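You operate a simulated robot arm through the tools that you are given. There is no shell and no other tool. Be economical: measure what you need, move in short steps, check, and stop when the job is done.

Carry out the task below with a simulated two-armed robot. There is one attempt and no reset: what you move stays moved.

Task
Take the blue sample sheet and leave it in the tub one. Fetch the hold tag and set it on the build bench. Take the blue cloth on the dispatch bench and put it away on the tank bench. Put the medium sheet on the roll bench. Take the grey case on the dispatch bench and put it away on the grey shelf of the high rack. Fetch the orange pad and set it on the tub table. Put the green tin on the sheet table away on the shelf under the kit table. Put the folded waves tub on the sheet table away on the packing bench. Fetch the job card of the valve press and set it on the wooden bay. Fetch the print card and set it on the orange strip. Lift the tank lid open. Do these in any order. Set down upright: grey case, job card of the valve press, print card.
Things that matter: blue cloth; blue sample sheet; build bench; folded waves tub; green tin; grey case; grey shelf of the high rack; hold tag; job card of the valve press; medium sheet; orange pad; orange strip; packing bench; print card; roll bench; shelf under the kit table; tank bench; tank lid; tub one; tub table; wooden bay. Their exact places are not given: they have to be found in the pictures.

It is judged by the outcome, as a careful person would: the job done as asked, and still so three seconds after it is handed in. It fails if anything else is knocked over, pushed out of place, dropped, spilled or broken. A push-on lid holds only when it is set on centred and level and pressed home; a screw cap is set on level and turned clockwise until tight. Flat cloth is picked up by pressing the open fingertips on it (5 to 10 N) and closing them slowly along it; thin cloth reads only 2 to 8 mm in the jaws.

Robot
Two 7-joint arms with two-finger parallel grippers on one trunk, on a base that drives. Base frame: it is fixed to the floor where the robot stands at the start and does not move with it; the origin is under the middle of the robot, x ahead of it, y to its left, z up. Lengths are in m, angles in degrees, forces in N, time in s.
The left shoulder is at the start at [0.05, 0.168, 1.107], the right one opposite. Places, roughly: blue cloth (10x7x4 cm) [0.4, -0.6, 0.8]; blue sample sheet (5x9x21 cm) [0.5, 0, 0.9]; build bench [-1.5, -1.7, 0.8]; folded waves tub [-1.25, 5.5, 0.75]; green tin [-1, 5.25, 0.75]; grey case [0.75, -2.75, 0.75]; grey shelf of the high rack [-6.7, 7.3, 1]; job card of the valve press [-3.5, 6.75, 0.75]; medium sheet [0.75, -2.5, 0.75]; orange pad (8x5x5 cm) [-0.1, 4.2, 0.8]; orange strip (30x13x3 cm) [-2.9, 4.9, 0.7]; packing bench [-6.3, 5.6, 0.8]; print card [-4.25, 5.25, 0.75]; roll bench [-0.5, -4.2, 0.8]; shelf under the kit table [-3.4, 6.6, 0.4]; tank bench [-0.2, 2.5, 0.8]; tank lid [0.1, 2.6, 1.3]; tub one [0.25, 2, 0.75]; tub table [-3.3, 4.5, 0.7]; wooden bay [-4.9, 7.6, 0.7]. Payload 1.57 kg a hand.
Tool frame (each hand has its own): the origin (TCP) lies between the finger pads and is the grasp point; the fingertips stand 0.03 m ahead of it; z points along the fingers, y is the line along which they close. The gripper opens to 0.08 m. The fingers are 0.017 m wide and 0.012 m thick; the gripper's body (0.04 by 0.082 m) begins 0.08 m behind the TCP.
Orientation is told as [roll, pitch, yaw] about the base's x, y, z axes, in that order, counted from this pose: with the fingers straight down and closing along the base's y, the tool's x points along the base's -x, its y along +y and its z along -z.

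Tools
- The arms move only by the tool nudge_tool. It takes "left_moves", "right_moves" or both (then of equal length, played together; a hand with none holds still); each is one flat list of numbers, 6 for each row, row after row: the shift along the tool's x, y, z in m, then the turn, a rotation vector about the tool's x, y, z in degrees. In form: [x, y, z, wx, wy, wz, x, y, z, wx, wy, wz, ...]. A call has 1 to 10 rows; each row is the pose to reach, as a shift and turn from the pose commanded when the call began, along the tool's axes at that moment. "left_hand" and "right_hand" are, for a hand that has rows, the finger opening in m, from 0 to 0.08, set as the call begins (left out, the last holds). Each row takes 0.2 s and may step no farther than 0.05 m and 8.6 degrees from the row before; otherwise, or with a gripper value out of range, the whole call is refused. A pose out of reach is approached as far as the arm can. The call stops where the force on the tool passes 40 N (or 10 N more than at its start, if that is more) or the arm is blocked; 0.2 s more then pass. The fingers move at their own pace (about 0.045 m/s each) and stop on an object; they squeeze with about 23 N. The grip force told is the motor's: it shows also when the fingers shut on nothing. Time passes only in rows, and 0.2 s behind the last, so rows that repeat a pose let the fingers close. The reply holds the time, the measured pose of the TCP, the force on the tool along the base axes, the opening and the grip force, in the units named above and with some noise, with the torque about the TCP (base axes, N m) and any sound that the robot's microphone picked up.
- Cameras (640 x 400 px; columns grow to the right, rows downward): "scene" is now at [0.11, -0.0523, 1.3258]; the picture's right is [-0.60, -0.80, 0.00], its down [-0.53, 0.40, -0.75] and it looks along [0.60, -0.45, -0.66] (base axes); focal length 249 px, centre (320, 200). "left" rides on the left gripper at [0.072, 0.007, -0.122] in its tool frame; the picture's right is [-0.09, 1.00, 0.00], its down [-0.84, -0.08, -0.54] and it looks along [-0.54, -0.05, 0.84] (tool axes); focal length 238 px, centre (320, 200). "right" rides on the right gripper at [0.072, -0.007, -0.122] in its tool frame; the picture's right is [0.09, 1.00, 0.00], its down [-0.84, 0.08, -0.54] and it looks along [-0.54, 0.05, 0.84] (tool axes); focal length 238 px, centre (320, 200).
- camera(camera): a new picture of that camera. The clock stands still meanwhile.
- slide_trunk(by): slides the trunk up (or, below 0, down) by that many m; the arms and the scene camera ride with it, the base frame stays. It gives what a move gives, with no picture.
- roll_base(legs): drives the robot by 1 to 6 legs, each [ahead, left, turn to the left] in m, m and degrees, along the robot's own axes; the way and the turn of a leg run together, so that a leg with both is an arc; at most 1.5 m and 180 degrees a leg. The arms and the cameras ride along, it lands a little off, and it stops where it bumps. It gives what a move gives.
- aim_head(pan, tilt): turns the head with the scene camera to pan (to the left, within 80 degrees either way) and tilt (down, from -29 to 69), counted from straight ahead of the robot. It gives what a move gives.
- locate(camera, pixels): there is no depth. For up to 12 entries [column, row, z] of the newest picture of that camera ("zoom" is the newest enlarged one), the place [x, y] in the base frame at which the ray of that pixel passes the height z, good to about 0.002 m, but the place of the scene camera against the robot may be out by one fixed shift of up to 0.025 m in any direction. The clock stands still meanwhile.
- close_up(camera, box): a new picture of the part [left, top, right, bottom] of that camera's present view, enlarged. The clock stands still meanwhile.
- close_job(): hands the job in; it is judged then, once.

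Work in short steps. Measure before you move; look again where a grasp or a placing could have gone wrong, and mend it. You have 357 turns and 306 pictures in all, those below and enlarged ones among them. Open the grippers and draw the arms clear of the work before you hand the job in, unless the task says otherwise; then end with one line.

The tools are called after ">>>" as name(argument=value, ...) on one line, values as JSON. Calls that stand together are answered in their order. nudge_tool: Moves the arms, as the interface text tells. Its arguments: {"type":"object","properties":{"left_moves":{"type":"array"},"left_hand":{"type":"number"},"right_moves":{"type":"array"},"right_hand":{"type":"number"}},"required":[]} The other tools are called the same way: slide_trunk (by) slides the trunk up or down; roll_base (legs) drives the base; aim_head (pan, tilt) turns the head that bears the scene camera; camera (camera) takes a picture; locate (camera, pixels) gives the place at which the rays of pixels pass given heights; close_up (camera, box) takes an enlarged picture of a part of a camera's view; close_job () hands the job in.

At the start:

```text
t: 0.0
left_tool_pos: [0.4534, -0.0089, 1.1274]
left_orientation: [0.0, 0.0, 0.1]
left_force: [-0.2, 0.3, -0.7]
left_torque: [0.01, 0.01, -0.02]
left_width: 0.0799
left_grip_force: 0.0
right_tool_pos: [0.3298, -0.3581, 1.0585]
right_orientation: [0.1, 0.0, -0.1]
right_force: [-0.2, 0.1, 0.0]
right_torque: [0.01, 0.0, -0.02]
right_width: 0.0801
right_grip_force: 0.1
trunk travel left (down, up): [-0.275, 0.168]
robot x, y, heading: [0.0018, -0.0063, 0.2]
head pan, tilt: [-37.2, 41.6]
```

scene: 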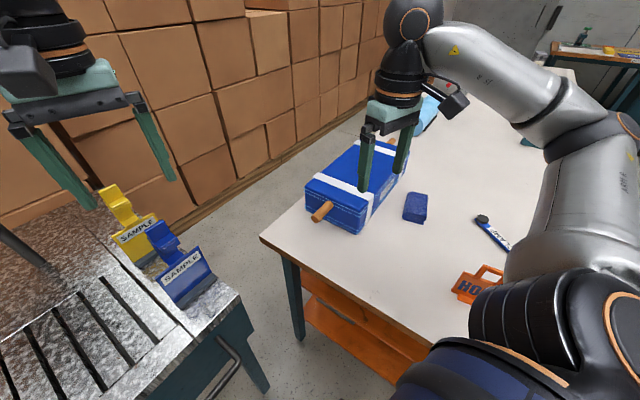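
right: 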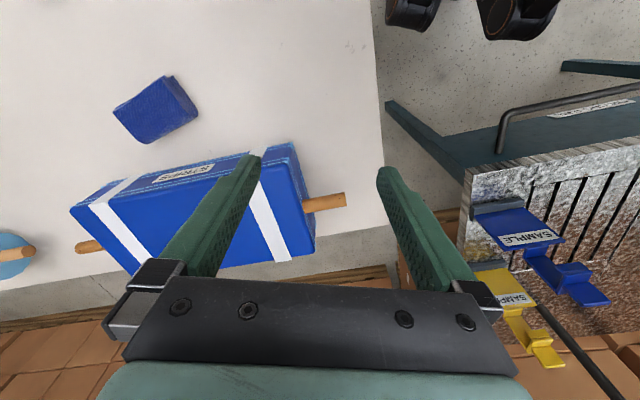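
left: 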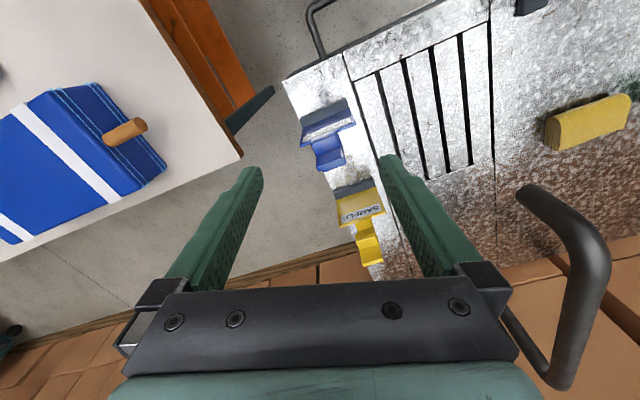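

I start by surveying the area: the blue SAMPLE sheet stands near (185,270) and the orange HOLD tag near (480,285) in the scene view. I take close-ups.

>>> close_up(camera="scene", box=[80, 170, 260, 320])

>>> close_up(camera="left", box=[260, 60, 460, 280])

>>> close_up(camera="scene", box=[380, 150, 560, 320])

```text
2.67 times, centred on (170, 245) of scene
```

zoom: 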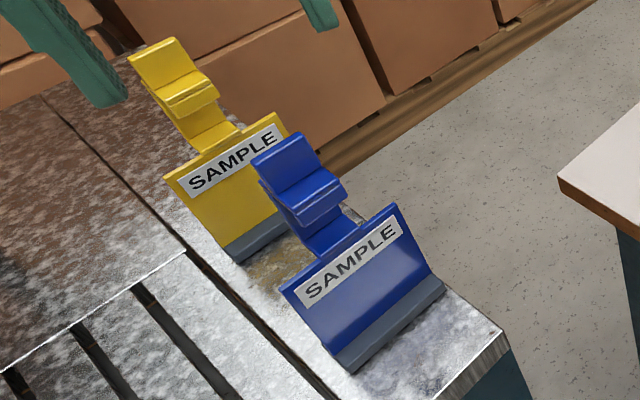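

```text
1.82 times, centred on (360, 170) of left
```

zoom: 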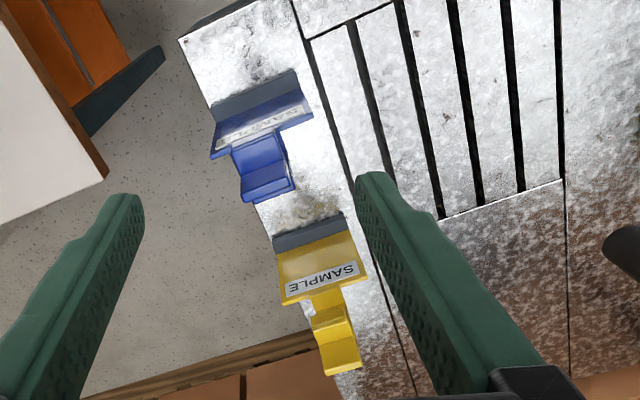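

```text
2.35 times, centred on (470, 235) of scene
```

zoom: 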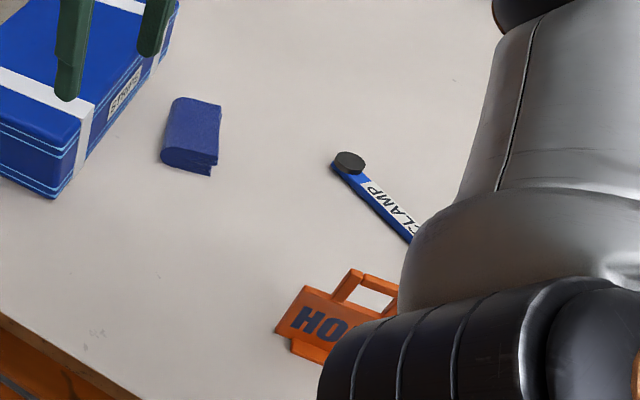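

Measure the blue sample's base (scene corners 181,309 and 217,278) and tops, the cloth and hold tag.

>>> locate(camera="scene", pixels=[[181, 309, 0.74], [217, 278, 0.74], [155, 279, 0.8], [200, 247, 0.8], [155, 279, 0.84], [200, 247, 0.84], [146, 229, 0.95], [163, 219, 0.95], [404, 217, 0.75], [427, 222, 0.75], [455, 290, 0.745], [480, 270, 0.745]])

>>> locate(camera="left", pixels=[[302, 125, 0.74], [346, 98, 0.74], [318, 167, 0.95], [343, 160, 0.95], [305, 142, 0.84], [354, 124, 0.84], [283, 80, 0.74]])

>>> aim_head(pan=0, tilt=30)

>>> camera(camera="scene")

```text
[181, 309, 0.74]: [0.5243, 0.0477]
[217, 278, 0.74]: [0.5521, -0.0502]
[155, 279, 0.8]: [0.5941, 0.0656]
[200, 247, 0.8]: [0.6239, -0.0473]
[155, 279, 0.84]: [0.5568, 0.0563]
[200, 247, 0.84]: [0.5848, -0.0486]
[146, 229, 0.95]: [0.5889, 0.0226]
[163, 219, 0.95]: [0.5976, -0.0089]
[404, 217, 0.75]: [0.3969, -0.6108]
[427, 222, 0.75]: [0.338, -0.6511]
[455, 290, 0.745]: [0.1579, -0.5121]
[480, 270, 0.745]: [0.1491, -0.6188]
```

```text
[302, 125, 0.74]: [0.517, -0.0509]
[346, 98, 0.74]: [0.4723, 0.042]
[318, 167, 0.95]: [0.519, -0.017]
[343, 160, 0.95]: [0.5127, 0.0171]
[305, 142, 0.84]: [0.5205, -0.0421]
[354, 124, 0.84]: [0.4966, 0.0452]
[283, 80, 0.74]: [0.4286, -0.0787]
```

```text
t: 1.0
left_tool_pos: [0.4542, -0.008, 1.1266]
left_orientation: [0.0, -0.1, 0.2]
left_force: [1.2, 0.4, 0.1]
left_torque: [0.0, -0.02, 0.02]
left_width: 0.0801
left_grip_force: 0.0
right_tool_pos: [0.3294, -0.3576, 1.0597]
right_orientation: [0.2, 0.0, -0.2]
right_force: [-0.3, -0.3, 0.4]
right_torque: [0.0, 0.02, 0.03]
right_width: 0.0802
right_grip_force: 0.0
trunk travel left (down, up): [-0.275, 0.168]
robot x, y, heading: [0.0035, 0.0024, -0.1]
head pan, tilt: [0.0, 30.0]
```

```text
299 pictures are left
```

scene: 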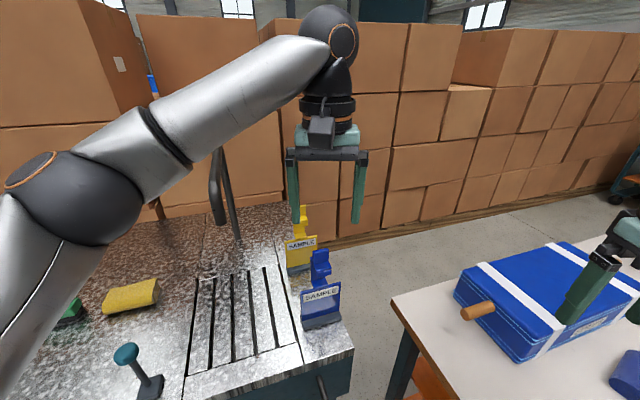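

Calibrate the scene camera with the left fingertips at (298,222) and (357,222), at z≈1.097, and take a zoom to see them well.

>>> close_up(camera="scene", box=[270, 140, 390, 240])

>>> close_up(camera="scene", box=[270, 190, 390, 370])

>>> locate(camera="scene", pixels=[[298, 222, 1.097], [357, 222, 1.097], [302, 330, 0.74], [342, 322, 0.74], [304, 362, 0.74], [354, 347, 0.74], [302, 330, 0.78], [342, 322, 0.78]])

```text
4.00 times, centred on (330, 190) of scene
```

zoom: 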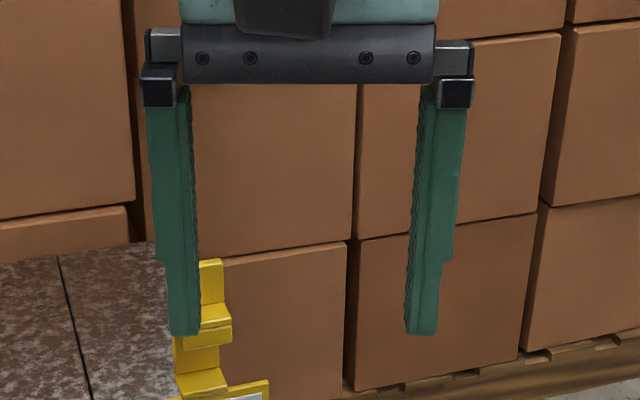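

```text
2.22 times, centred on (330, 280) of scene
```

zoom: 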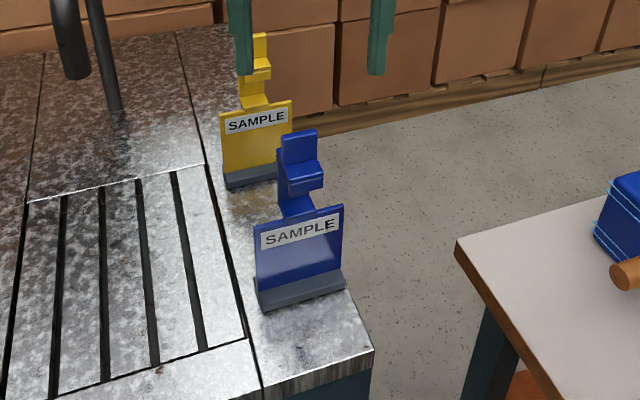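

```text
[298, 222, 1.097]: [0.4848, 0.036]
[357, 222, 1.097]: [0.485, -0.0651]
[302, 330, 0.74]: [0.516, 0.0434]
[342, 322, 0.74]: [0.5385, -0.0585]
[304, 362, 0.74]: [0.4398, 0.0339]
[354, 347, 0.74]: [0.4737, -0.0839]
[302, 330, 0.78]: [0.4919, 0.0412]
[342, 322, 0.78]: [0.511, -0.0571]
```

The sample's base edge runs about 17° yawed. I bring the left hand above it (yaw +17) for a closer look.

>>> nudge_tool(left_moves=[-0.025, 0.004, 0.02, 0, 0, -8.5, -0.04, 0.008, 0.04, 0, 0, -17, -0.04, 0.008, 0.04, 0, 0, -17], left_hand=0.08)

>>> camera(camera="left")

>>> close_up(camera="scene", box=[250, 140, 410, 350])

```text
t: 1.8
left_tool_pos: [0.4934, 0.0012, 1.0858]
left_orientation: [0.0, -0.1, 17.2]
left_force: [0.1, 0.2, 0.1]
left_torque: [-0.02, -0.01, 0.04]
left_width: 0.08
left_grip_force: 0.1
right_tool_pos: [0.3293, -0.3579, 1.0593]
right_orientation: [0.0, 0.0, -0.1]
right_force: [-0.4, 0.1, 0.4]
right_torque: [0.0, 0.0, -0.01]
right_width: 0.0799
right_grip_force: 0.0
trunk travel left (down, up): [-0.275, 0.168]
robot x, y, heading: [-0.0005, -0.0057, 0.1]
head pan, tilt: [0.0, 30.0]
```

```text
296 pictures are left
```

left: 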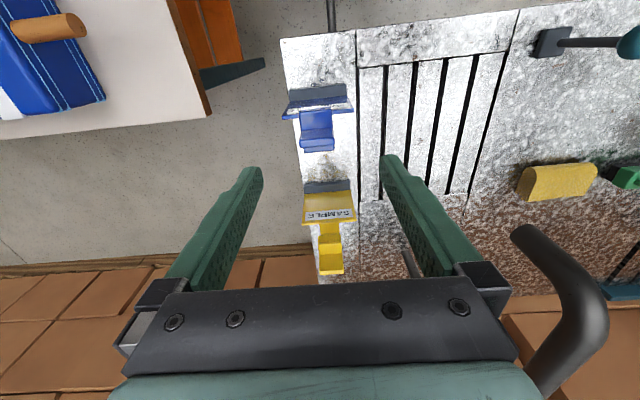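

```text
1.90 times, centred on (330, 245) of scene
```

zoom: 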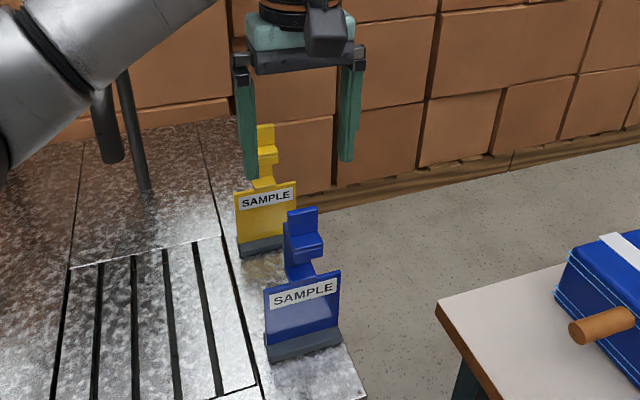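

Aligned well: the blue zigzag handle is at (317,130), right where the tool axis at z≈0.95 projects. I descend partly and check.

>>> nudge_tool(left_moves=[0, 0, 0.04, 0, 0, 0, 0, 0, 0.08, 0, 0, 0, 0, 0, 0.11, 0, 0, 0])

>>> camera(camera="left")

>>> close_up(camera="scene", box=[250, 180, 410, 350])

```text
t: 2.6
left_tool_pos: [0.4922, 0.0011, 0.9751]
left_orientation: [-0.1, 0.0, 17.2]
left_force: [-0.2, -0.4, 0.2]
left_torque: [-0.01, -0.01, -0.02]
left_width: 0.08
left_grip_force: 0.0
right_tool_pos: [0.3301, -0.3579, 1.0603]
right_orientation: [0.0, 0.0, 0.0]
right_force: [0.0, -0.4, 0.3]
right_torque: [-0.01, -0.01, 0.04]
right_width: 0.0798
right_grip_force: 0.1
trunk travel left (down, up): [-0.275, 0.168]
robot x, y, heading: [0.0, 0.0011, -0.2]
head pan, tilt: [0.0, 30.0]
```

```text
294 pictures are left
```

left: 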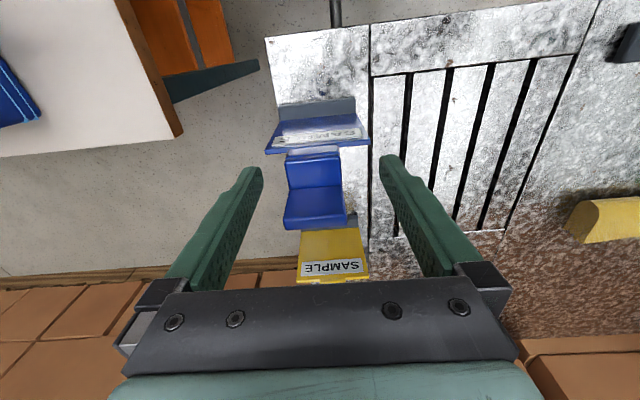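

```text
2.35 times, centred on (330, 265) of scene
```

zoom: 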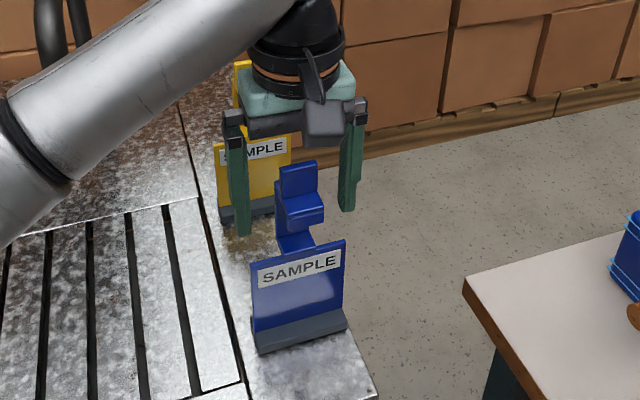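

Handle centred at column ~316 between the fingers; plate is well below. I lower another 4.5 cm and close.

>>> nudge_tool(left_moves=[0, -0.003, 0.03, 0, 0, 0, 0, -0.003, 0.045, 0, 0, 0])

>>> camera(camera="left")

```text
t: 3.2
left_tool_pos: [0.4951, -0.0027, 0.935]
left_orientation: [-0.1, -0.3, 17.1]
left_force: [0.1, 0.6, 19.4]
left_torque: [0.78, 0.3, -0.01]
left_width: 0.0799
left_grip_force: 0.0
right_tool_pos: [0.3283, -0.3587, 1.0597]
right_orientation: [0.1, 0.0, -0.1]
right_force: [-0.8, -0.2, 0.0]
right_torque: [0.01, -0.03, 0.01]
right_width: 0.0802
right_grip_force: 0.0
trunk travel left (down, up): [-0.275, 0.168]
robot x, y, heading: [0.0024, -0.0, 0.2]
head pan, tilt: [0.0, 30.0]
```

```text
292 pictures are left
```

left: 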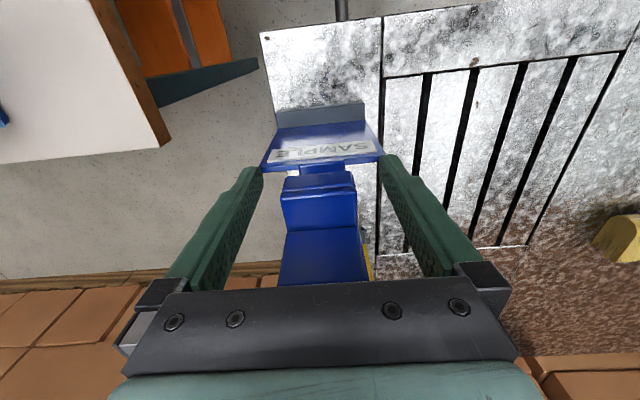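

19 N up: a fingertip touched the plate's top edge. Raise 1.2 cm, then close.

>>> nudge_tool(left_moves=[0, 0, -0.014, 0, 0, 0])

>>> nudge_tool(left_moves=[0, 0, 0, 0, 0, 0, 0, 0, 0, 0, 0, 0, 0, 0, 0, 0, 0, 0, 0, 0, 0, 0, 0, 0], left_hand=0.02)

>>> camera(camera="left")

```text
t: 3.6
left_tool_pos: [0.4951, -0.002, 0.9436]
left_orientation: [0.1, 0.1, 17.0]
left_force: [0.1, -0.5, 0.5]
left_torque: [0.01, -0.02, 0.03]
left_width: 0.08
left_grip_force: 0.1
right_tool_pos: [0.3296, -0.3582, 1.0592]
right_orientation: [0.2, 0.1, -0.1]
right_force: [0.3, -0.1, 0.4]
right_torque: [0.03, 0.0, 0.01]
right_width: 0.08
right_grip_force: 0.1
trunk travel left (down, up): [-0.275, 0.168]
robot x, y, heading: [0.0018, -0.0013, -0.0]
head pan, tilt: [0.0, 30.0]
```

```text
t: 4.6
left_tool_pos: [0.4937, -0.0032, 0.9451]
left_orientation: [0.0, 0.1, 17.1]
left_force: [-0.7, -0.3, 1.1]
left_torque: [-0.01, -0.02, -0.02]
left_width: 0.0318
left_grip_force: 23.0
right_tool_pos: [0.3293, -0.3578, 1.0589]
right_orientation: [0.2, 0.1, -0.1]
right_force: [-0.2, 0.3, -0.2]
right_torque: [0.02, 0.01, 0.01]
right_width: 0.08
right_grip_force: 0.0
trunk travel left (down, up): [-0.275, 0.168]
robot x, y, heading: [-0.0012, 0.0, -0.1]
head pan, tilt: [0.0, 30.0]
```

```text
291 pictures are left
```

left: 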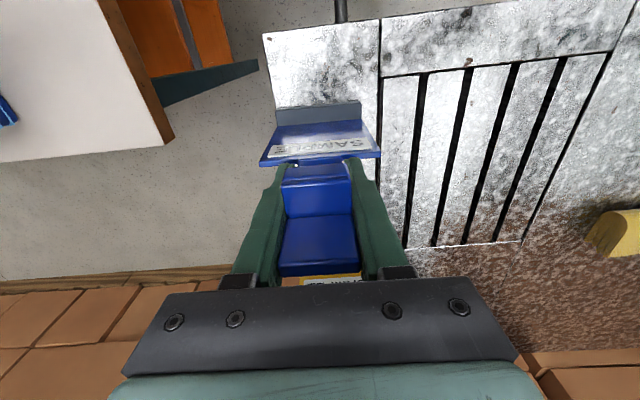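

Gripped at 3.2 cm. Lift straight up 16 cm.

>>> nudge_tool(left_moves=[0, 0, -0.02, 0, 0, 0, 0, 0, -0.06, 0, 0, 0, 0, 0, -0.1, 0, 0, 0, 0, 0, -0.14, 0, 0, 0, 0, 0, -0.16, 0, 0, 0])

>>> camera(camera="scene")

```text
t: 5.8
left_tool_pos: [0.4948, -0.0028, 1.1037]
left_orientation: [0.0, 0.1, 17.2]
left_force: [-0.2, 0.2, -1.0]
left_torque: [-0.03, 0.01, 0.01]
left_width: 0.0319
left_grip_force: 23.5
right_tool_pos: [0.33, -0.358, 1.0598]
right_orientation: [0.1, 0.0, -0.2]
right_force: [0.4, 0.3, 0.1]
right_torque: [0.02, 0.01, -0.02]
right_width: 0.08
right_grip_force: 0.2
trunk travel left (down, up): [-0.275, 0.168]
robot x, y, heading: [-0.0007, 0.0005, 0.1]
head pan, tilt: [0.0, 30.0]
```

```text
290 pictures are left
```

scene: 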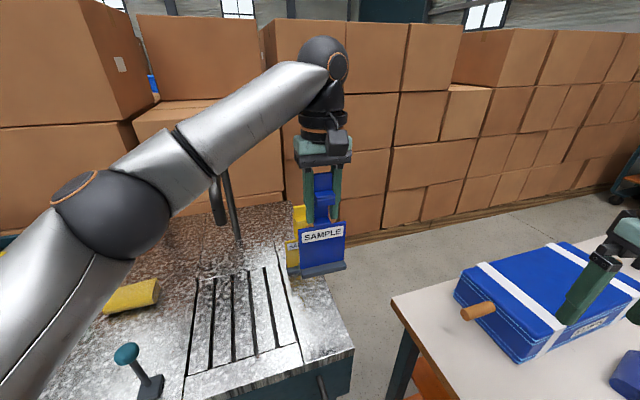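

Holding it. Now look at the blue cloth with the right camera and head.

>>> close_up(camera="right", box=[60, 30, 260, 190])

>>> aim_head(pan=-60, tilt=45)

>>> camera(camera="scene")

>>> locate(camera="right", pixels=[[113, 111, 0.76], [170, 76, 0.78], [198, 112, 0.78], [147, 143, 0.74], [155, 108, 0.78]])

```text
2.50 times, centred on (160, 110) of right
```

zoom: 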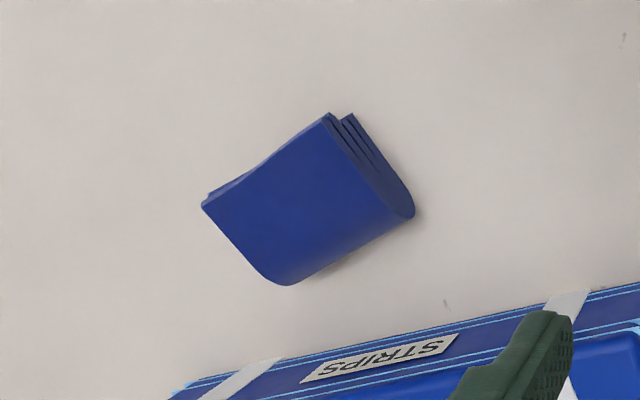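

```text
t: 7.1
left_tool_pos: [0.495, -0.003, 1.1033]
left_orientation: [0.0, 0.0, 17.0]
left_force: [0.4, 0.0, -1.1]
left_torque: [0.04, 0.03, 0.03]
left_width: 0.0317
left_grip_force: 22.8
right_tool_pos: [0.3294, -0.3573, 1.0596]
right_orientation: [0.2, 0.0, -0.2]
right_force: [-0.4, -0.8, -0.6]
right_torque: [-0.03, 0.01, 0.04]
right_width: 0.0801
right_grip_force: 0.1
trunk travel left (down, up): [-0.275, 0.168]
robot x, y, heading: [0.0004, -0.0026, 0.1]
head pan, tilt: [-60.0, 45.0]
```

```text
288 pictures are left
```

scene: 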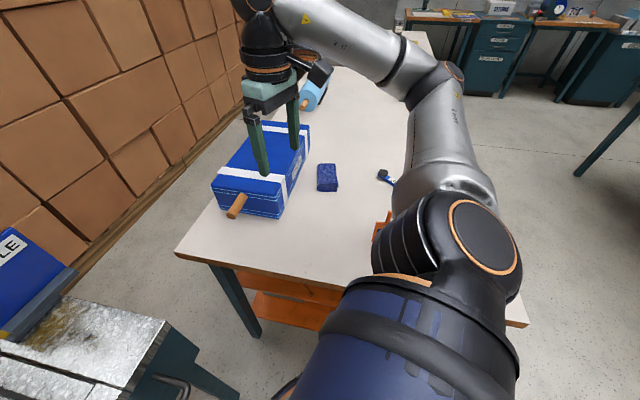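

```text
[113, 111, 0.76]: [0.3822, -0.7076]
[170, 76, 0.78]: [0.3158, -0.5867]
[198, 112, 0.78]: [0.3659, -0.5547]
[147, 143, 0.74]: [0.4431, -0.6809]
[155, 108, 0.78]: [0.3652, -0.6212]
```

The cloth's centre (~(0.37,-0.63)) is beyond good reach; measure the bench edges ((175,255),(525,325)) and table corner to decide a small drive, plus cloth corners.

>>> locate(camera="scene", pixels=[[175, 252, 0.74], [525, 323, 0.74], [265, 280, 0.74], [165, 322, 0.74], [110, 395, 0.74], [317, 165, 0.78], [338, 188, 0.76], [375, 240, 0.745], [375, 222, 0.745]])

>>> locate(camera="right", pixels=[[113, 111, 0.78], [164, 75, 0.78], [198, 116, 0.76], [144, 143, 0.76], [250, 165, 0.85], [322, 205, 0.8]])

>>> camera(camera="right")

```text
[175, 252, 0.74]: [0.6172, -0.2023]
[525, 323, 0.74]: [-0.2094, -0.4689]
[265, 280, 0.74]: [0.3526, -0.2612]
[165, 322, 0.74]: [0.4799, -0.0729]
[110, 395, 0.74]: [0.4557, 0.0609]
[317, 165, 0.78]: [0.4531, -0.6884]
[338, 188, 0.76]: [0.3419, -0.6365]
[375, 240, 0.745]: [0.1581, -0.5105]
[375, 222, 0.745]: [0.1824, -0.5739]
```

```text
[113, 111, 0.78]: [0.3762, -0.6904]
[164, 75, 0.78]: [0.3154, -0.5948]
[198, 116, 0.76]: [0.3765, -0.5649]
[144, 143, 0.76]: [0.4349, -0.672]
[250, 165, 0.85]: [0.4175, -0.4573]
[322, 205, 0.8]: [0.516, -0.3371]
```

```text
287 pictures are left
```

right: 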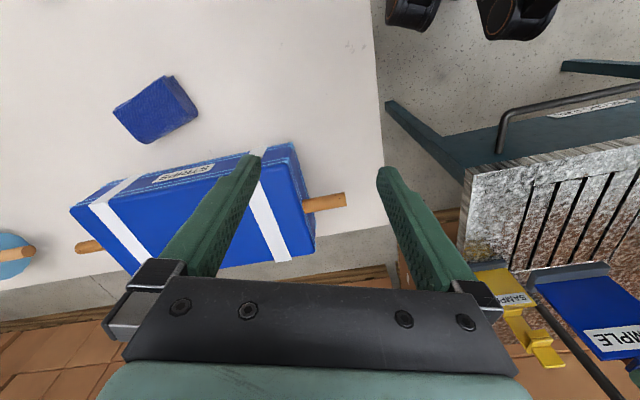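

The cloth lies ~0.73 m away. I tuck the left hand (holding the sample) up and back, so I can turn right toward the bench and edge closer.

>>> nudge_tool(left_moves=[0.018, 0.037, -0.01, 0, 0, 0, 0.036, 0.074, -0.02, 0, 0, 0, 0.054, 0.11, -0.03, 0, 0, 0, 0.072, 0.147, -0.04, 0, 0, 0, 0.09, 0.184, -0.05, 0, 0, 0])

>>> roll_base(legs=[[0, 0, -40]])

>>> aim_head(pan=-20, tilt=50)

>>> camera(camera="scene")

>>> camera(camera="right")

```text
t: 8.3
left_tool_pos: [0.3542, 0.1463, 1.1573]
left_orientation: [0.0, 0.0, 17.0]
left_force: [-0.8, -0.4, -1.4]
left_torque: [-0.01, 0.03, -0.01]
left_width: 0.0319
left_grip_force: 23.1
right_tool_pos: [0.3299, -0.3559, 1.0604]
right_orientation: [0.0, 0.0, 0.0]
right_force: [0.2, 0.6, 0.3]
right_torque: [0.01, 0.02, 0.04]
right_width: 0.0801
right_grip_force: 0.0
trunk travel left (down, up): [-0.275, 0.168]
robot x, y, heading: [-0.0021, 0.0009, 0.3]
head pan, tilt: [-60.0, 45.0]
```

```text
t: 10.6
left_tool_pos: [0.3652, -0.1169, 1.1575]
left_orientation: [0.0, 0.0, -23.0]
left_force: [-0.3, -0.3, -0.7]
left_torque: [-0.05, 0.0, 0.01]
left_width: 0.0316
left_grip_force: 23.6
right_tool_pos: [0.0219, -0.4862, 1.0601]
right_orientation: [0.1, 0.0, -40.0]
right_force: [0.2, 0.7, 0.3]
right_torque: [0.0, 0.03, 0.02]
right_width: 0.0803
right_grip_force: 0.1
trunk travel left (down, up): [-0.275, 0.168]
robot x, y, heading: [0.0013, 0.0006, -40.0]
head pan, tilt: [-60.0, 45.0]
```

```text
t: 11.7
left_tool_pos: [0.365, -0.1164, 1.1566]
left_orientation: [0.0, 0.0, -23.0]
left_force: [0.0, -0.3, -0.9]
left_torque: [0.01, 0.02, 0.0]
left_width: 0.0316
left_grip_force: 23.3
right_tool_pos: [0.0218, -0.4863, 1.0593]
right_orientation: [0.1, 0.0, -40.1]
right_force: [0.0, 0.3, -0.3]
right_torque: [-0.01, -0.01, -0.02]
right_width: 0.0802
right_grip_force: 0.1
trunk travel left (down, up): [-0.275, 0.168]
robot x, y, heading: [0.0025, -0.0005, -40.1]
head pan, tilt: [-20.0, 50.0]
```

```text
286 pictures are left
```

scene: 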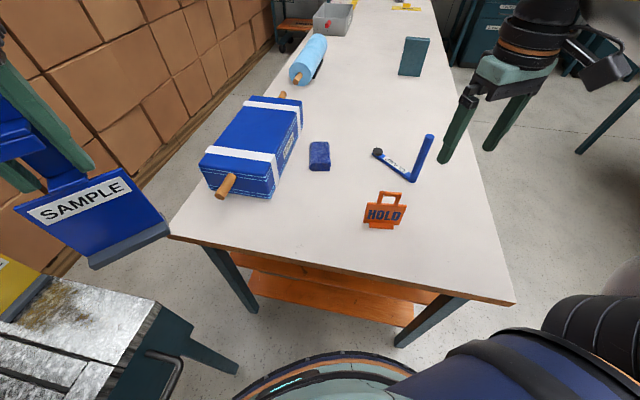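

```text
285 pictures are left
```

right: 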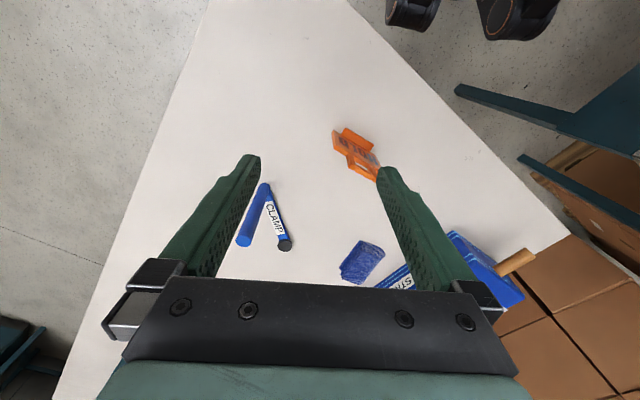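

The bench's short end faces me. Check clearance: bench edge vs. base front at (325,352).

>>> locate(camera="scene", pixels=[[325, 352, 0.1], [325, 352, 0.3], [325, 352, 0.0], [400, 347, 0.0], [260, 312, 0.0], [330, 270, 0.74], [320, 155, 0.77], [384, 228, 0.74]])

>>> locate(camera="right", pixels=[[343, 263, 0.77], [362, 241, 0.77], [385, 252, 0.77], [366, 283, 0.77], [355, 150, 0.74], [335, 135, 0.74], [378, 180, 0.8]])

>>> close_up(camera="right", box=[220, 100, 440, 300])

>>> close_up(camera="scene", box=[290, 120, 450, 250])

```text
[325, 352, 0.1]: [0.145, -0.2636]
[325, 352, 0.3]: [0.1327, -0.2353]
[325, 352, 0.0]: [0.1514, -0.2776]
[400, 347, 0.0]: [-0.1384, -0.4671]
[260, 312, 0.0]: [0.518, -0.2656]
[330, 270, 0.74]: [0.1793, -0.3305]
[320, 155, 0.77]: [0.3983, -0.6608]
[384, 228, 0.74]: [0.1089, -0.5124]
```

```text
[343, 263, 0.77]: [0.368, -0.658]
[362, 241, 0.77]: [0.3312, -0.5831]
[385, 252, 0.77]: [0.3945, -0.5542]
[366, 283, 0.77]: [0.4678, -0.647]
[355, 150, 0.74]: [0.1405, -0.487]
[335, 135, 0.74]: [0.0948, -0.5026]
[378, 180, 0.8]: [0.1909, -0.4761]
```

```text
2.00 times, centred on (330, 200) of right
```

zoom: 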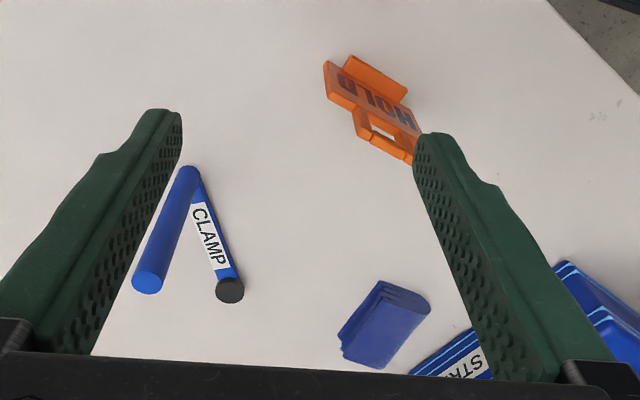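

```text
3.08 times, centred on (370, 185) of scene
```

zoom: 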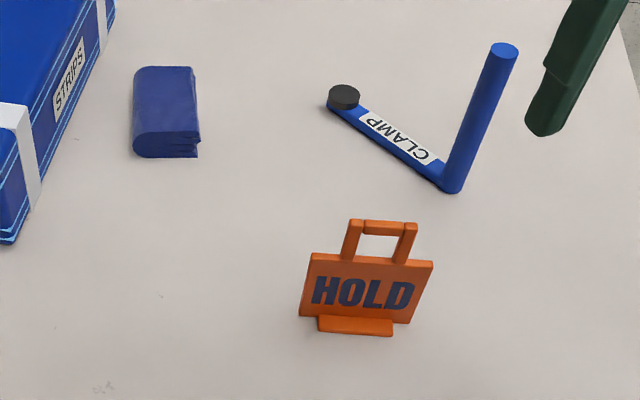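

Bench edge is 0.38 m away and base radius ~0.29. I creep 7 cm towards the cloth.

>>> roll_base(legs=[[0.065, -0.028, 0]])

```text
t: 12.7
left_tool_pos: [0.3994, -0.1813, 1.1567]
left_orientation: [0.1, 0.0, -23.1]
left_force: [-0.7, 0.0, -1.6]
left_torque: [0.02, -0.05, 0.02]
left_width: 0.0318
left_grip_force: 23.3
right_tool_pos: [0.0541, -0.5504, 1.0583]
right_orientation: [0.2, 0.0, -40.1]
right_force: [0.5, -0.1, -1.2]
right_torque: [0.03, 0.03, 0.0]
right_width: 0.08
right_grip_force: 0.1
trunk travel left (down, up): [-0.275, 0.168]
robot x, y, heading: [0.0328, -0.0669, -40.1]
head pan, tilt: [-20.0, 50.0]
```

Now bring the right hand above the cloth at about (0.38,-0.62), z 0.95, yaw -66.

>>> nudge_tool(right_moves=[-0.037, 0.0195, 0.014, 0, 0, 3.25, -0.074, 0.039, 0.028, 0, 0, 6.5, -0.111, 0.0585, 0.042, 0, 0, 9.75, -0.148, 0.078, 0.056, 0, 0, 13, -0.185, 0.0975, 0.07, 0, 0, 16.25, -0.222, 0.117, 0.084, 0, 0, 19.5, -0.259, 0.1365, 0.098, 0, 0, 22.75, -0.295, 0.156, 0.11, 0, 0, 26, -0.295, 0.156, 0.11, 0, 0, 26])

>>> camera(camera="right")

```text
t: 14.7
left_tool_pos: [0.3997, -0.1798, 1.1562]
left_orientation: [0.0, 0.0, -23.0]
left_force: [0.0, 0.6, -1.3]
left_torque: [-0.01, -0.01, -0.02]
left_width: 0.0317
left_grip_force: 23.4
right_tool_pos: [0.3783, -0.6207, 0.9502]
right_orientation: [0.0, -0.1, -66.0]
right_force: [0.5, 1.3, -0.4]
right_torque: [0.01, 0.01, -0.04]
right_width: 0.0798
right_grip_force: 0.0
trunk travel left (down, up): [-0.275, 0.168]
robot x, y, heading: [0.0323, -0.0633, -39.9]
head pan, tilt: [-20.0, 50.0]
```

```text
282 pictures are left
```

right: 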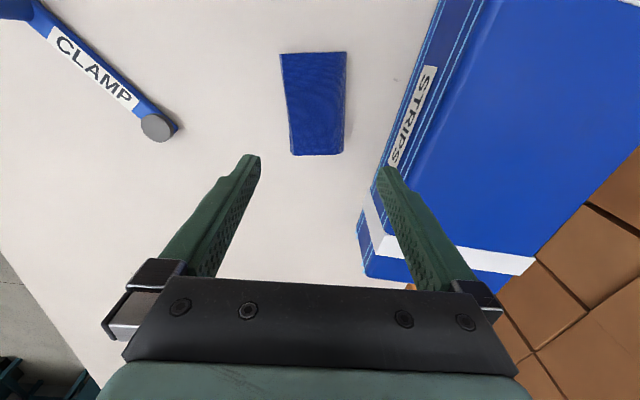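

Cloth at (315,103). Locate its corners and the STRIPS case's near edge for finger clearance.

>>> locate(camera="right", pixels=[[280, 55, 0.78], [346, 52, 0.78], [291, 154, 0.76], [344, 153, 0.76], [316, 103, 0.775], [388, 166, 0.75], [437, 10, 0.75], [365, 220, 0.75]])

>>> close_up(camera="right", box=[240, 30, 460, 200])

```text
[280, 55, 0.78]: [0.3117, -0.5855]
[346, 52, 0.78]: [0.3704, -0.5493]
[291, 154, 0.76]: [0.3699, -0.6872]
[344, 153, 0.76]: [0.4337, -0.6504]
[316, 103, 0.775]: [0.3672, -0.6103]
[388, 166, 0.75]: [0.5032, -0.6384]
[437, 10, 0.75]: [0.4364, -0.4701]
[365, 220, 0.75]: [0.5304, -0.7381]
```

```text
2.35 times, centred on (350, 115) of right
```

zoom: 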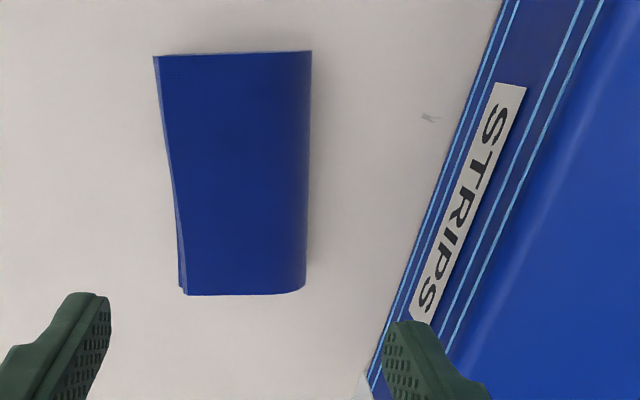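

Cloth axis gives yaw -59, centre (0.371,-0.618). Adjust and descend to z≈0.85 and look.

>>> nudge_tool(right_moves=[0.0054, -0.0056, 0.03, 0, 0, -7, 0.0054, -0.0056, 0.07, 0, 0, -7, 0.0054, -0.0056, 0.1, 0, 0, -7, 0.0054, -0.0056, 0.1, 0, 0, -7])

>>> camera(camera="right")

```text
t: 15.7
left_tool_pos: [0.3983, -0.1813, 1.1561]
left_orientation: [-0.1, 0.0, -23.0]
left_force: [-0.1, -0.6, -1.0]
left_torque: [-0.02, 0.02, -0.01]
left_width: 0.0317
left_grip_force: 23.0
right_tool_pos: [0.3732, -0.6189, 0.8523]
right_orientation: [0.0, 0.1, -59.2]
right_force: [-0.3, 0.0, -0.5]
right_torque: [0.0, 0.01, -0.03]
right_width: 0.0802
right_grip_force: 0.3
trunk travel left (down, up): [-0.275, 0.168]
robot x, y, heading: [0.033, -0.0647, -40.3]
head pan, tilt: [-20.0, 50.0]
```

```text
280 pictures are left
```

right: 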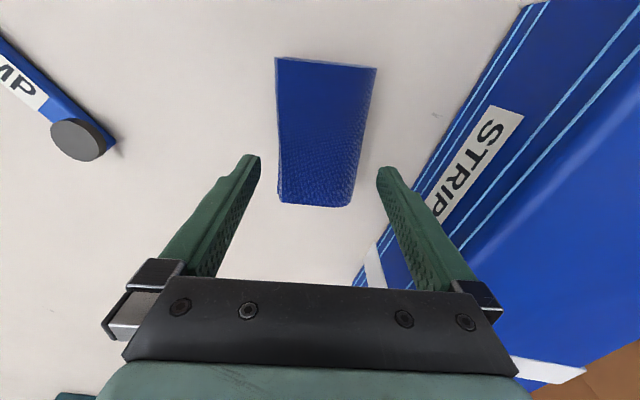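

Aligned and centred. Descend 7.3 cm (tips to ~0.749).

>>> nudge_tool(right_moves=[0.004, 0, 0.03, 0, 0, 0, 0.004, 0, 0.055, 0, 0, 0, 0.004, 0, 0.073, 0, 0, 0])

>>> camera(camera="right")

```text
t: 16.3
left_tool_pos: [0.399, -0.1806, 1.1562]
left_orientation: [-0.1, 0.0, -23.1]
left_force: [0.8, -0.2, 0.0]
left_torque: [0.0, 0.01, 0.03]
left_width: 0.0317
left_grip_force: 23.0
right_tool_pos: [0.3744, -0.615, 0.8106]
right_orientation: [0.2, -0.2, -59.2]
right_force: [-6.3, 7.7, 16.9]
right_torque: [-0.04, 0.88, -0.47]
right_width: 0.0801
right_grip_force: 0.1
trunk travel left (down, up): [-0.275, 0.168]
robot x, y, heading: [0.0365, -0.0615, -40.1]
head pan, tilt: [-20.0, 50.0]
stopped in row 3 (right hand): the force on the tool passed its limit (the readings are from after the stop); the commanded pose is now the measured one
```

```text
279 pictures are left
```

right: 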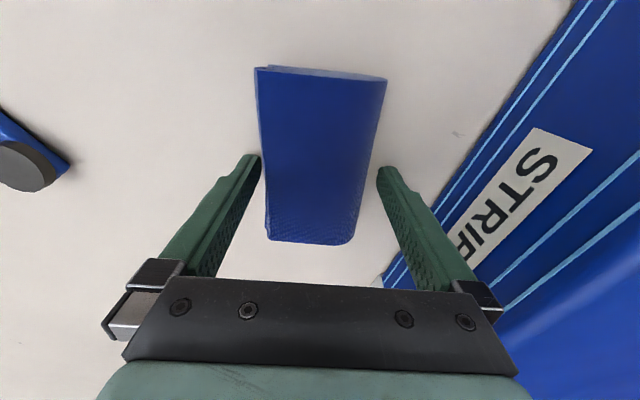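

Left finger caught the cloth's top edge (17 N). Raise, shift 3 mm toward tool -y, then lower again.

>>> nudge_tool(right_moves=[0, -0.001, -0.015, 0, 0, 0, 0, -0.0035, -0.015, 0, 0, 0, 0, -0.0035, 0.0, 0, 0, 0, 0, -0.0035, 0.015, 0, 0, 0, 0, -0.0035, 0.032, 0, 0, 0])

>>> camera(camera="right")

```text
t: 17.3
left_tool_pos: [0.3971, -0.1801, 1.1573]
left_orientation: [0.0, -0.1, -23.0]
left_force: [-0.6, -0.1, -1.4]
left_torque: [0.02, -0.02, 0.02]
left_width: 0.0318
left_grip_force: 23.1
right_tool_pos: [0.3713, -0.6195, 0.8105]
right_orientation: [0.1, -0.7, -59.4]
right_force: [-11.3, 12.6, 22.1]
right_torque: [0.01, 1.31, -0.69]
right_width: 0.0799
right_grip_force: 0.1
trunk travel left (down, up): [-0.275, 0.168]
robot x, y, heading: [0.0301, -0.0632, -40.1]
head pan, tilt: [-20.0, 50.0]
stopped in row 4 (right hand): the force on the tool passed its limit (the readings are from after the stop); the commanded pose is now the measured one
```

```text
278 pictures are left
```

right: 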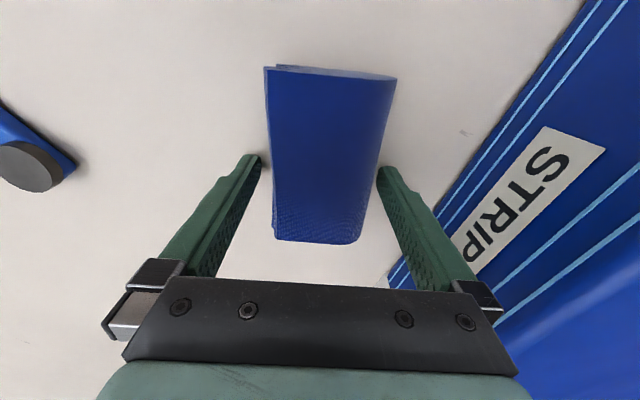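

The picture shows gaps on both sides, so the fingertips are on the bench itself — its top is at z≈0.78. Raise 4 mm and close slowly on the cloth.

>>> nudge_tool(right_moves=[0, 0.003, -0.006, 0, 0, 0, 0, 0.003, -0.006, 0, 0, 0, 0, 0.003, -0.006, 0, 0, 0, 0, 0.003, -0.006, 0, 0, 0, 0, 0.003, -0.006, 0, 0, 0], right_hand=0.02)

>>> camera(camera="right")

```text
t: 18.5
left_tool_pos: [0.3997, -0.1819, 1.1558]
left_orientation: [0.0, 0.0, -23.0]
left_force: [0.4, 0.0, -0.6]
left_torque: [0.01, -0.01, 0.0]
left_width: 0.0318
left_grip_force: 23.3
right_tool_pos: [0.3745, -0.6183, 0.8116]
right_orientation: [0.1, -0.7, -59.3]
right_force: [-0.7, 0.4, -1.2]
right_torque: [0.0, 0.02, -0.02]
right_width: 0.0644
right_grip_force: 23.2
trunk travel left (down, up): [-0.275, 0.168]
robot x, y, heading: [0.0339, -0.0618, -40.0]
head pan, tilt: [-20.0, 50.0]
```

```text
277 pictures are left
```

right: 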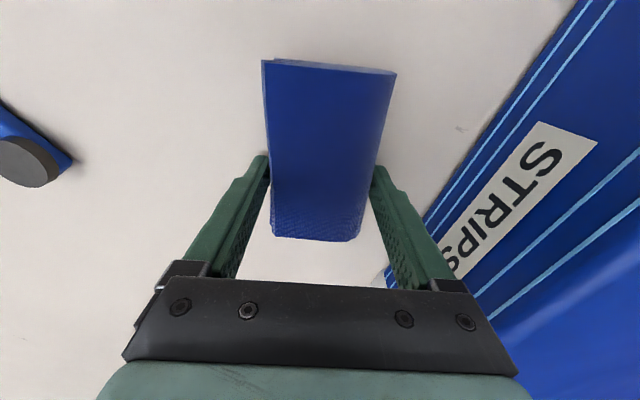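

Cloth held (6.4 cm, 23 N). Lift it.

>>> nudge_tool(right_moves=[0, 0, -0.02, 0, 0, 0, 0, 0, -0.06, 0, 0, 0, 0, 0, -0.1, 0, 0, 0, 0, 0, -0.14, 0, 0, 0, 0, 0, -0.18, 0, 0, 0, 0.04, 0, -0.21, 0, 0, 0, 0.08, -0.01, -0.23, 0, 0, 0, 0.12, -0.02, -0.25, 0, 0, 0, 0.16, -0.03, -0.26, 0, 0, 0])

>>> camera(camera="right")

>>> camera(camera="scene")

```text
t: 20.5
left_tool_pos: [0.3992, -0.1808, 1.1576]
left_orientation: [0.0, 0.1, -23.0]
left_force: [0.7, 0.0, -1.3]
left_torque: [-0.01, -0.02, -0.04]
left_width: 0.0316
left_grip_force: 22.6
right_tool_pos: [0.2685, -0.4957, 1.0717]
right_orientation: [0.2, -0.9, -59.4]
right_force: [0.1, -0.2, -0.2]
right_torque: [-0.01, 0.0, 0.0]
right_width: 0.0201
right_grip_force: 0.1
trunk travel left (down, up): [-0.275, 0.168]
robot x, y, heading: [0.0367, -0.0639, -40.0]
head pan, tilt: [-20.0, 50.0]
```

```text
276 pictures are left
```

right: 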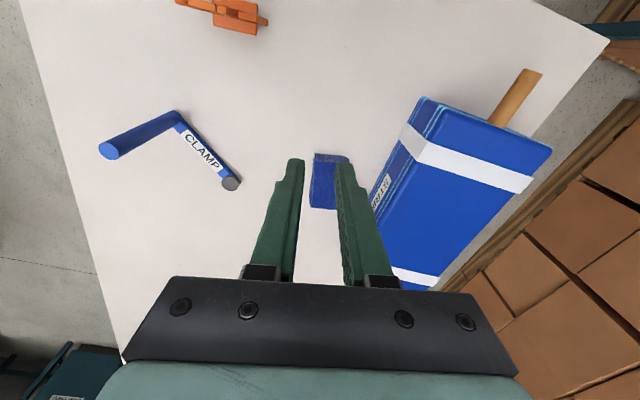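

```text
275 pictures are left
```

scene: 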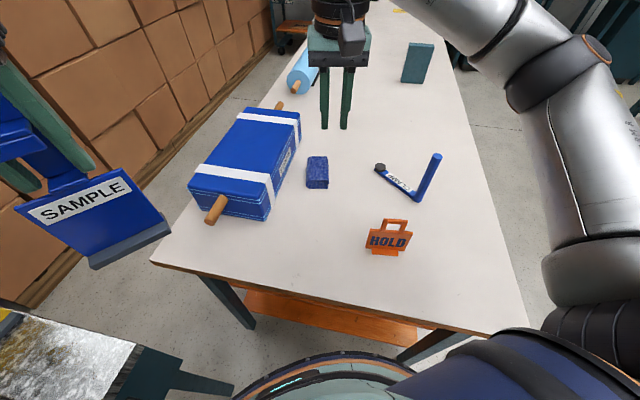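

It slipped out and lies where it was. I probe the bench height right here (clear spot) to settle how deep to grip.

>>> nudge_tool(right_moves=[0, 0, 0.05, 0, 0, 0, 0, 0, 0.1, 0, 0, 0, 0, 0, 0.15, 0, 0, 0, 0, 0, 0.2, 0, 0, 0, 0, 0, 0.24, 0, 0, 0, 0, 0, 0.26, 0, 0, 0, 0, 0, 0.275, 0, 0, 0, 0, 0, 0.29, 0, 0, 0, 0, 0, 0.305, 0, 0, 0])

>>> camera(camera="scene")

```text
t: 22.1
left_tool_pos: [0.3981, -0.18, 1.1565]
left_orientation: [0.0, 0.0, -23.0]
left_force: [0.2, -0.7, -1.7]
left_torque: [0.01, 0.04, 0.01]
left_width: 0.0316
left_grip_force: 23.4
right_tool_pos: [0.2698, -0.4943, 0.8093]
right_orientation: [0.6, -0.9, -59.2]
right_force: [-8.6, 8.5, 18.2]
right_torque: [0.22, 0.6, -0.33]
right_width: 0.0228
right_grip_force: 1.4
trunk travel left (down, up): [-0.275, 0.168]
robot x, y, heading: [0.032, -0.0641, -40.2]
head pan, tilt: [-20.0, 50.0]
stopped in row 7 (right hand): the force on the tool passed its limit (the readings are from after the stop); the commanded pose is now the measured one
```

```text
274 pictures are left
```

scene: 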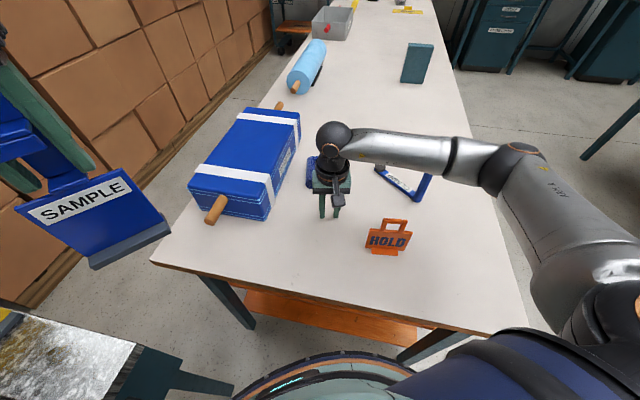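

Bench top confirmed at ≈0.779. Raise, open, and return over the cloth.

>>> nudge_tool(right_moves=[0, 0, -0.05, 0, 0, 0, 0, 0, -0.1, 0, 0, 0, -0.04, 0.006, -0.11, 0, 0, 0, -0.08, 0.012, -0.11, 0, 0, 0, -0.12, 0.018, -0.11, 0, 0, 0, -0.157, 0.024, -0.11, 0, 0, 0, -0.157, 0.024, -0.11, 0, 0, 0], right_hand=0.08)

>>> close_up(camera="right", box=[200, 20, 440, 220])

```text
t: 23.7
left_tool_pos: [0.3985, -0.1811, 1.1569]
left_orientation: [0.1, 0.0, -23.0]
left_force: [-0.4, -0.6, -1.0]
left_torque: [0.0, 0.0, 0.0]
left_width: 0.0314
left_grip_force: 22.4
right_tool_pos: [0.3714, -0.618, 0.9219]
right_orientation: [0.5, -1.1, -59.3]
right_force: [0.6, 0.4, -0.1]
right_torque: [-0.01, 0.05, -0.02]
right_width: 0.08
right_grip_force: 0.0
trunk travel left (down, up): [-0.275, 0.168]
robot x, y, heading: [0.0325, -0.0603, -40.3]
head pan, tilt: [-20.0, 50.0]
```

```text
2.00 times, centred on (320, 120) of right
```

zoom: 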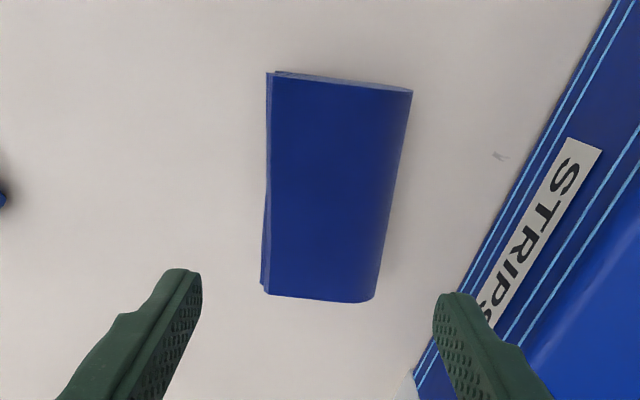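

The cloth now sits a bit toward tool +x. Locate its corners with the correct height.

>>> locate(camera="zoom", pixels=[[267, 75, 0.815], [412, 92, 0.815], [264, 293, 0.805], [372, 300, 0.805], [338, 187, 0.815]])

```text
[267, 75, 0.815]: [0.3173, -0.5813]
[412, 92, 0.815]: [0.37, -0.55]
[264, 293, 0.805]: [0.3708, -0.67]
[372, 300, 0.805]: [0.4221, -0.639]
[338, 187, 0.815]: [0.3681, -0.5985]
```

Centre (0.370,-0.610), width 6 cm. Re-centre, descend to tips just off the bench.

>>> nudge_tool(right_moves=[0.0076, 0.003, 0.04, 0, 0, 0, 0.0076, 0.003, 0.08, 0, 0, 0, 0.0076, 0.003, 0.107, 0, 0, 0, 0.0076, 0.003, 0.109, 0, 0, 0])

>>> nudge_tool(right_moves=[0, 0, 0, 0, 0, 0, 0, 0, 0, 0, 0, 0, 0, 0, 0, 0, 0, 0, 0, 0, 0, 0, 0, 0, 0, 0, 0, 0, 0, 0, 0, 0, 0, 0, 0, 0, 0, 0, -0.005, 0, 0, 0, 0, 0, -0.01, 0, 0, 0], right_hand=0.0)

>>> camera(camera="right")

```text
t: 24.7
left_tool_pos: [0.3985, -0.1808, 1.1552]
left_orientation: [0.0, 0.0, -23.1]
left_force: [-0.4, -0.4, -1.7]
left_torque: [0.0, 0.04, 0.0]
left_width: 0.0317
left_grip_force: 23.2
right_tool_pos: [0.3711, -0.6118, 0.8123]
right_orientation: [0.6, -1.1, -59.3]
right_force: [-0.4, 0.7, 0.1]
right_torque: [-0.01, -0.03, 0.01]
right_width: 0.0799
right_grip_force: 0.1
trunk travel left (down, up): [-0.275, 0.168]
robot x, y, heading: [0.0369, -0.0668, -40.2]
head pan, tilt: [-20.0, 50.0]
```

```text
t: 26.5
left_tool_pos: [0.3979, -0.1818, 1.1558]
left_orientation: [-0.1, 0.0, -22.9]
left_force: [0.0, 0.0, -0.9]
left_torque: [0.0, 0.01, -0.01]
left_width: 0.0316
left_grip_force: 22.7
right_tool_pos: [0.3687, -0.6111, 0.8226]
right_orientation: [0.5, -1.0, -59.3]
right_force: [-0.2, 1.0, -0.8]
right_torque: [0.01, 0.03, -0.01]
right_width: 0.0641
right_grip_force: 23.3
trunk travel left (down, up): [-0.275, 0.168]
robot x, y, heading: [0.0333, -0.0612, -40.4]
head pan, tilt: [-20.0, 50.0]
```

```text
272 pictures are left
```

right: 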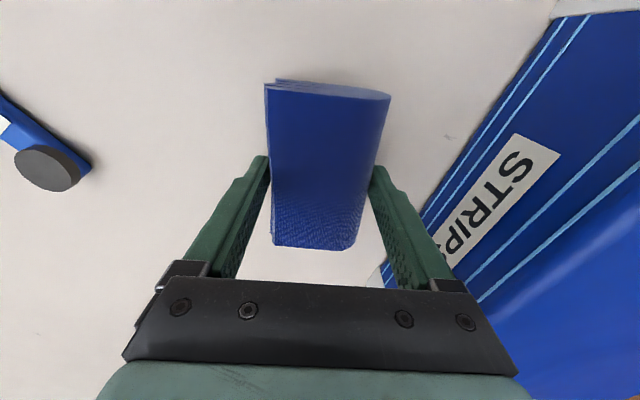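

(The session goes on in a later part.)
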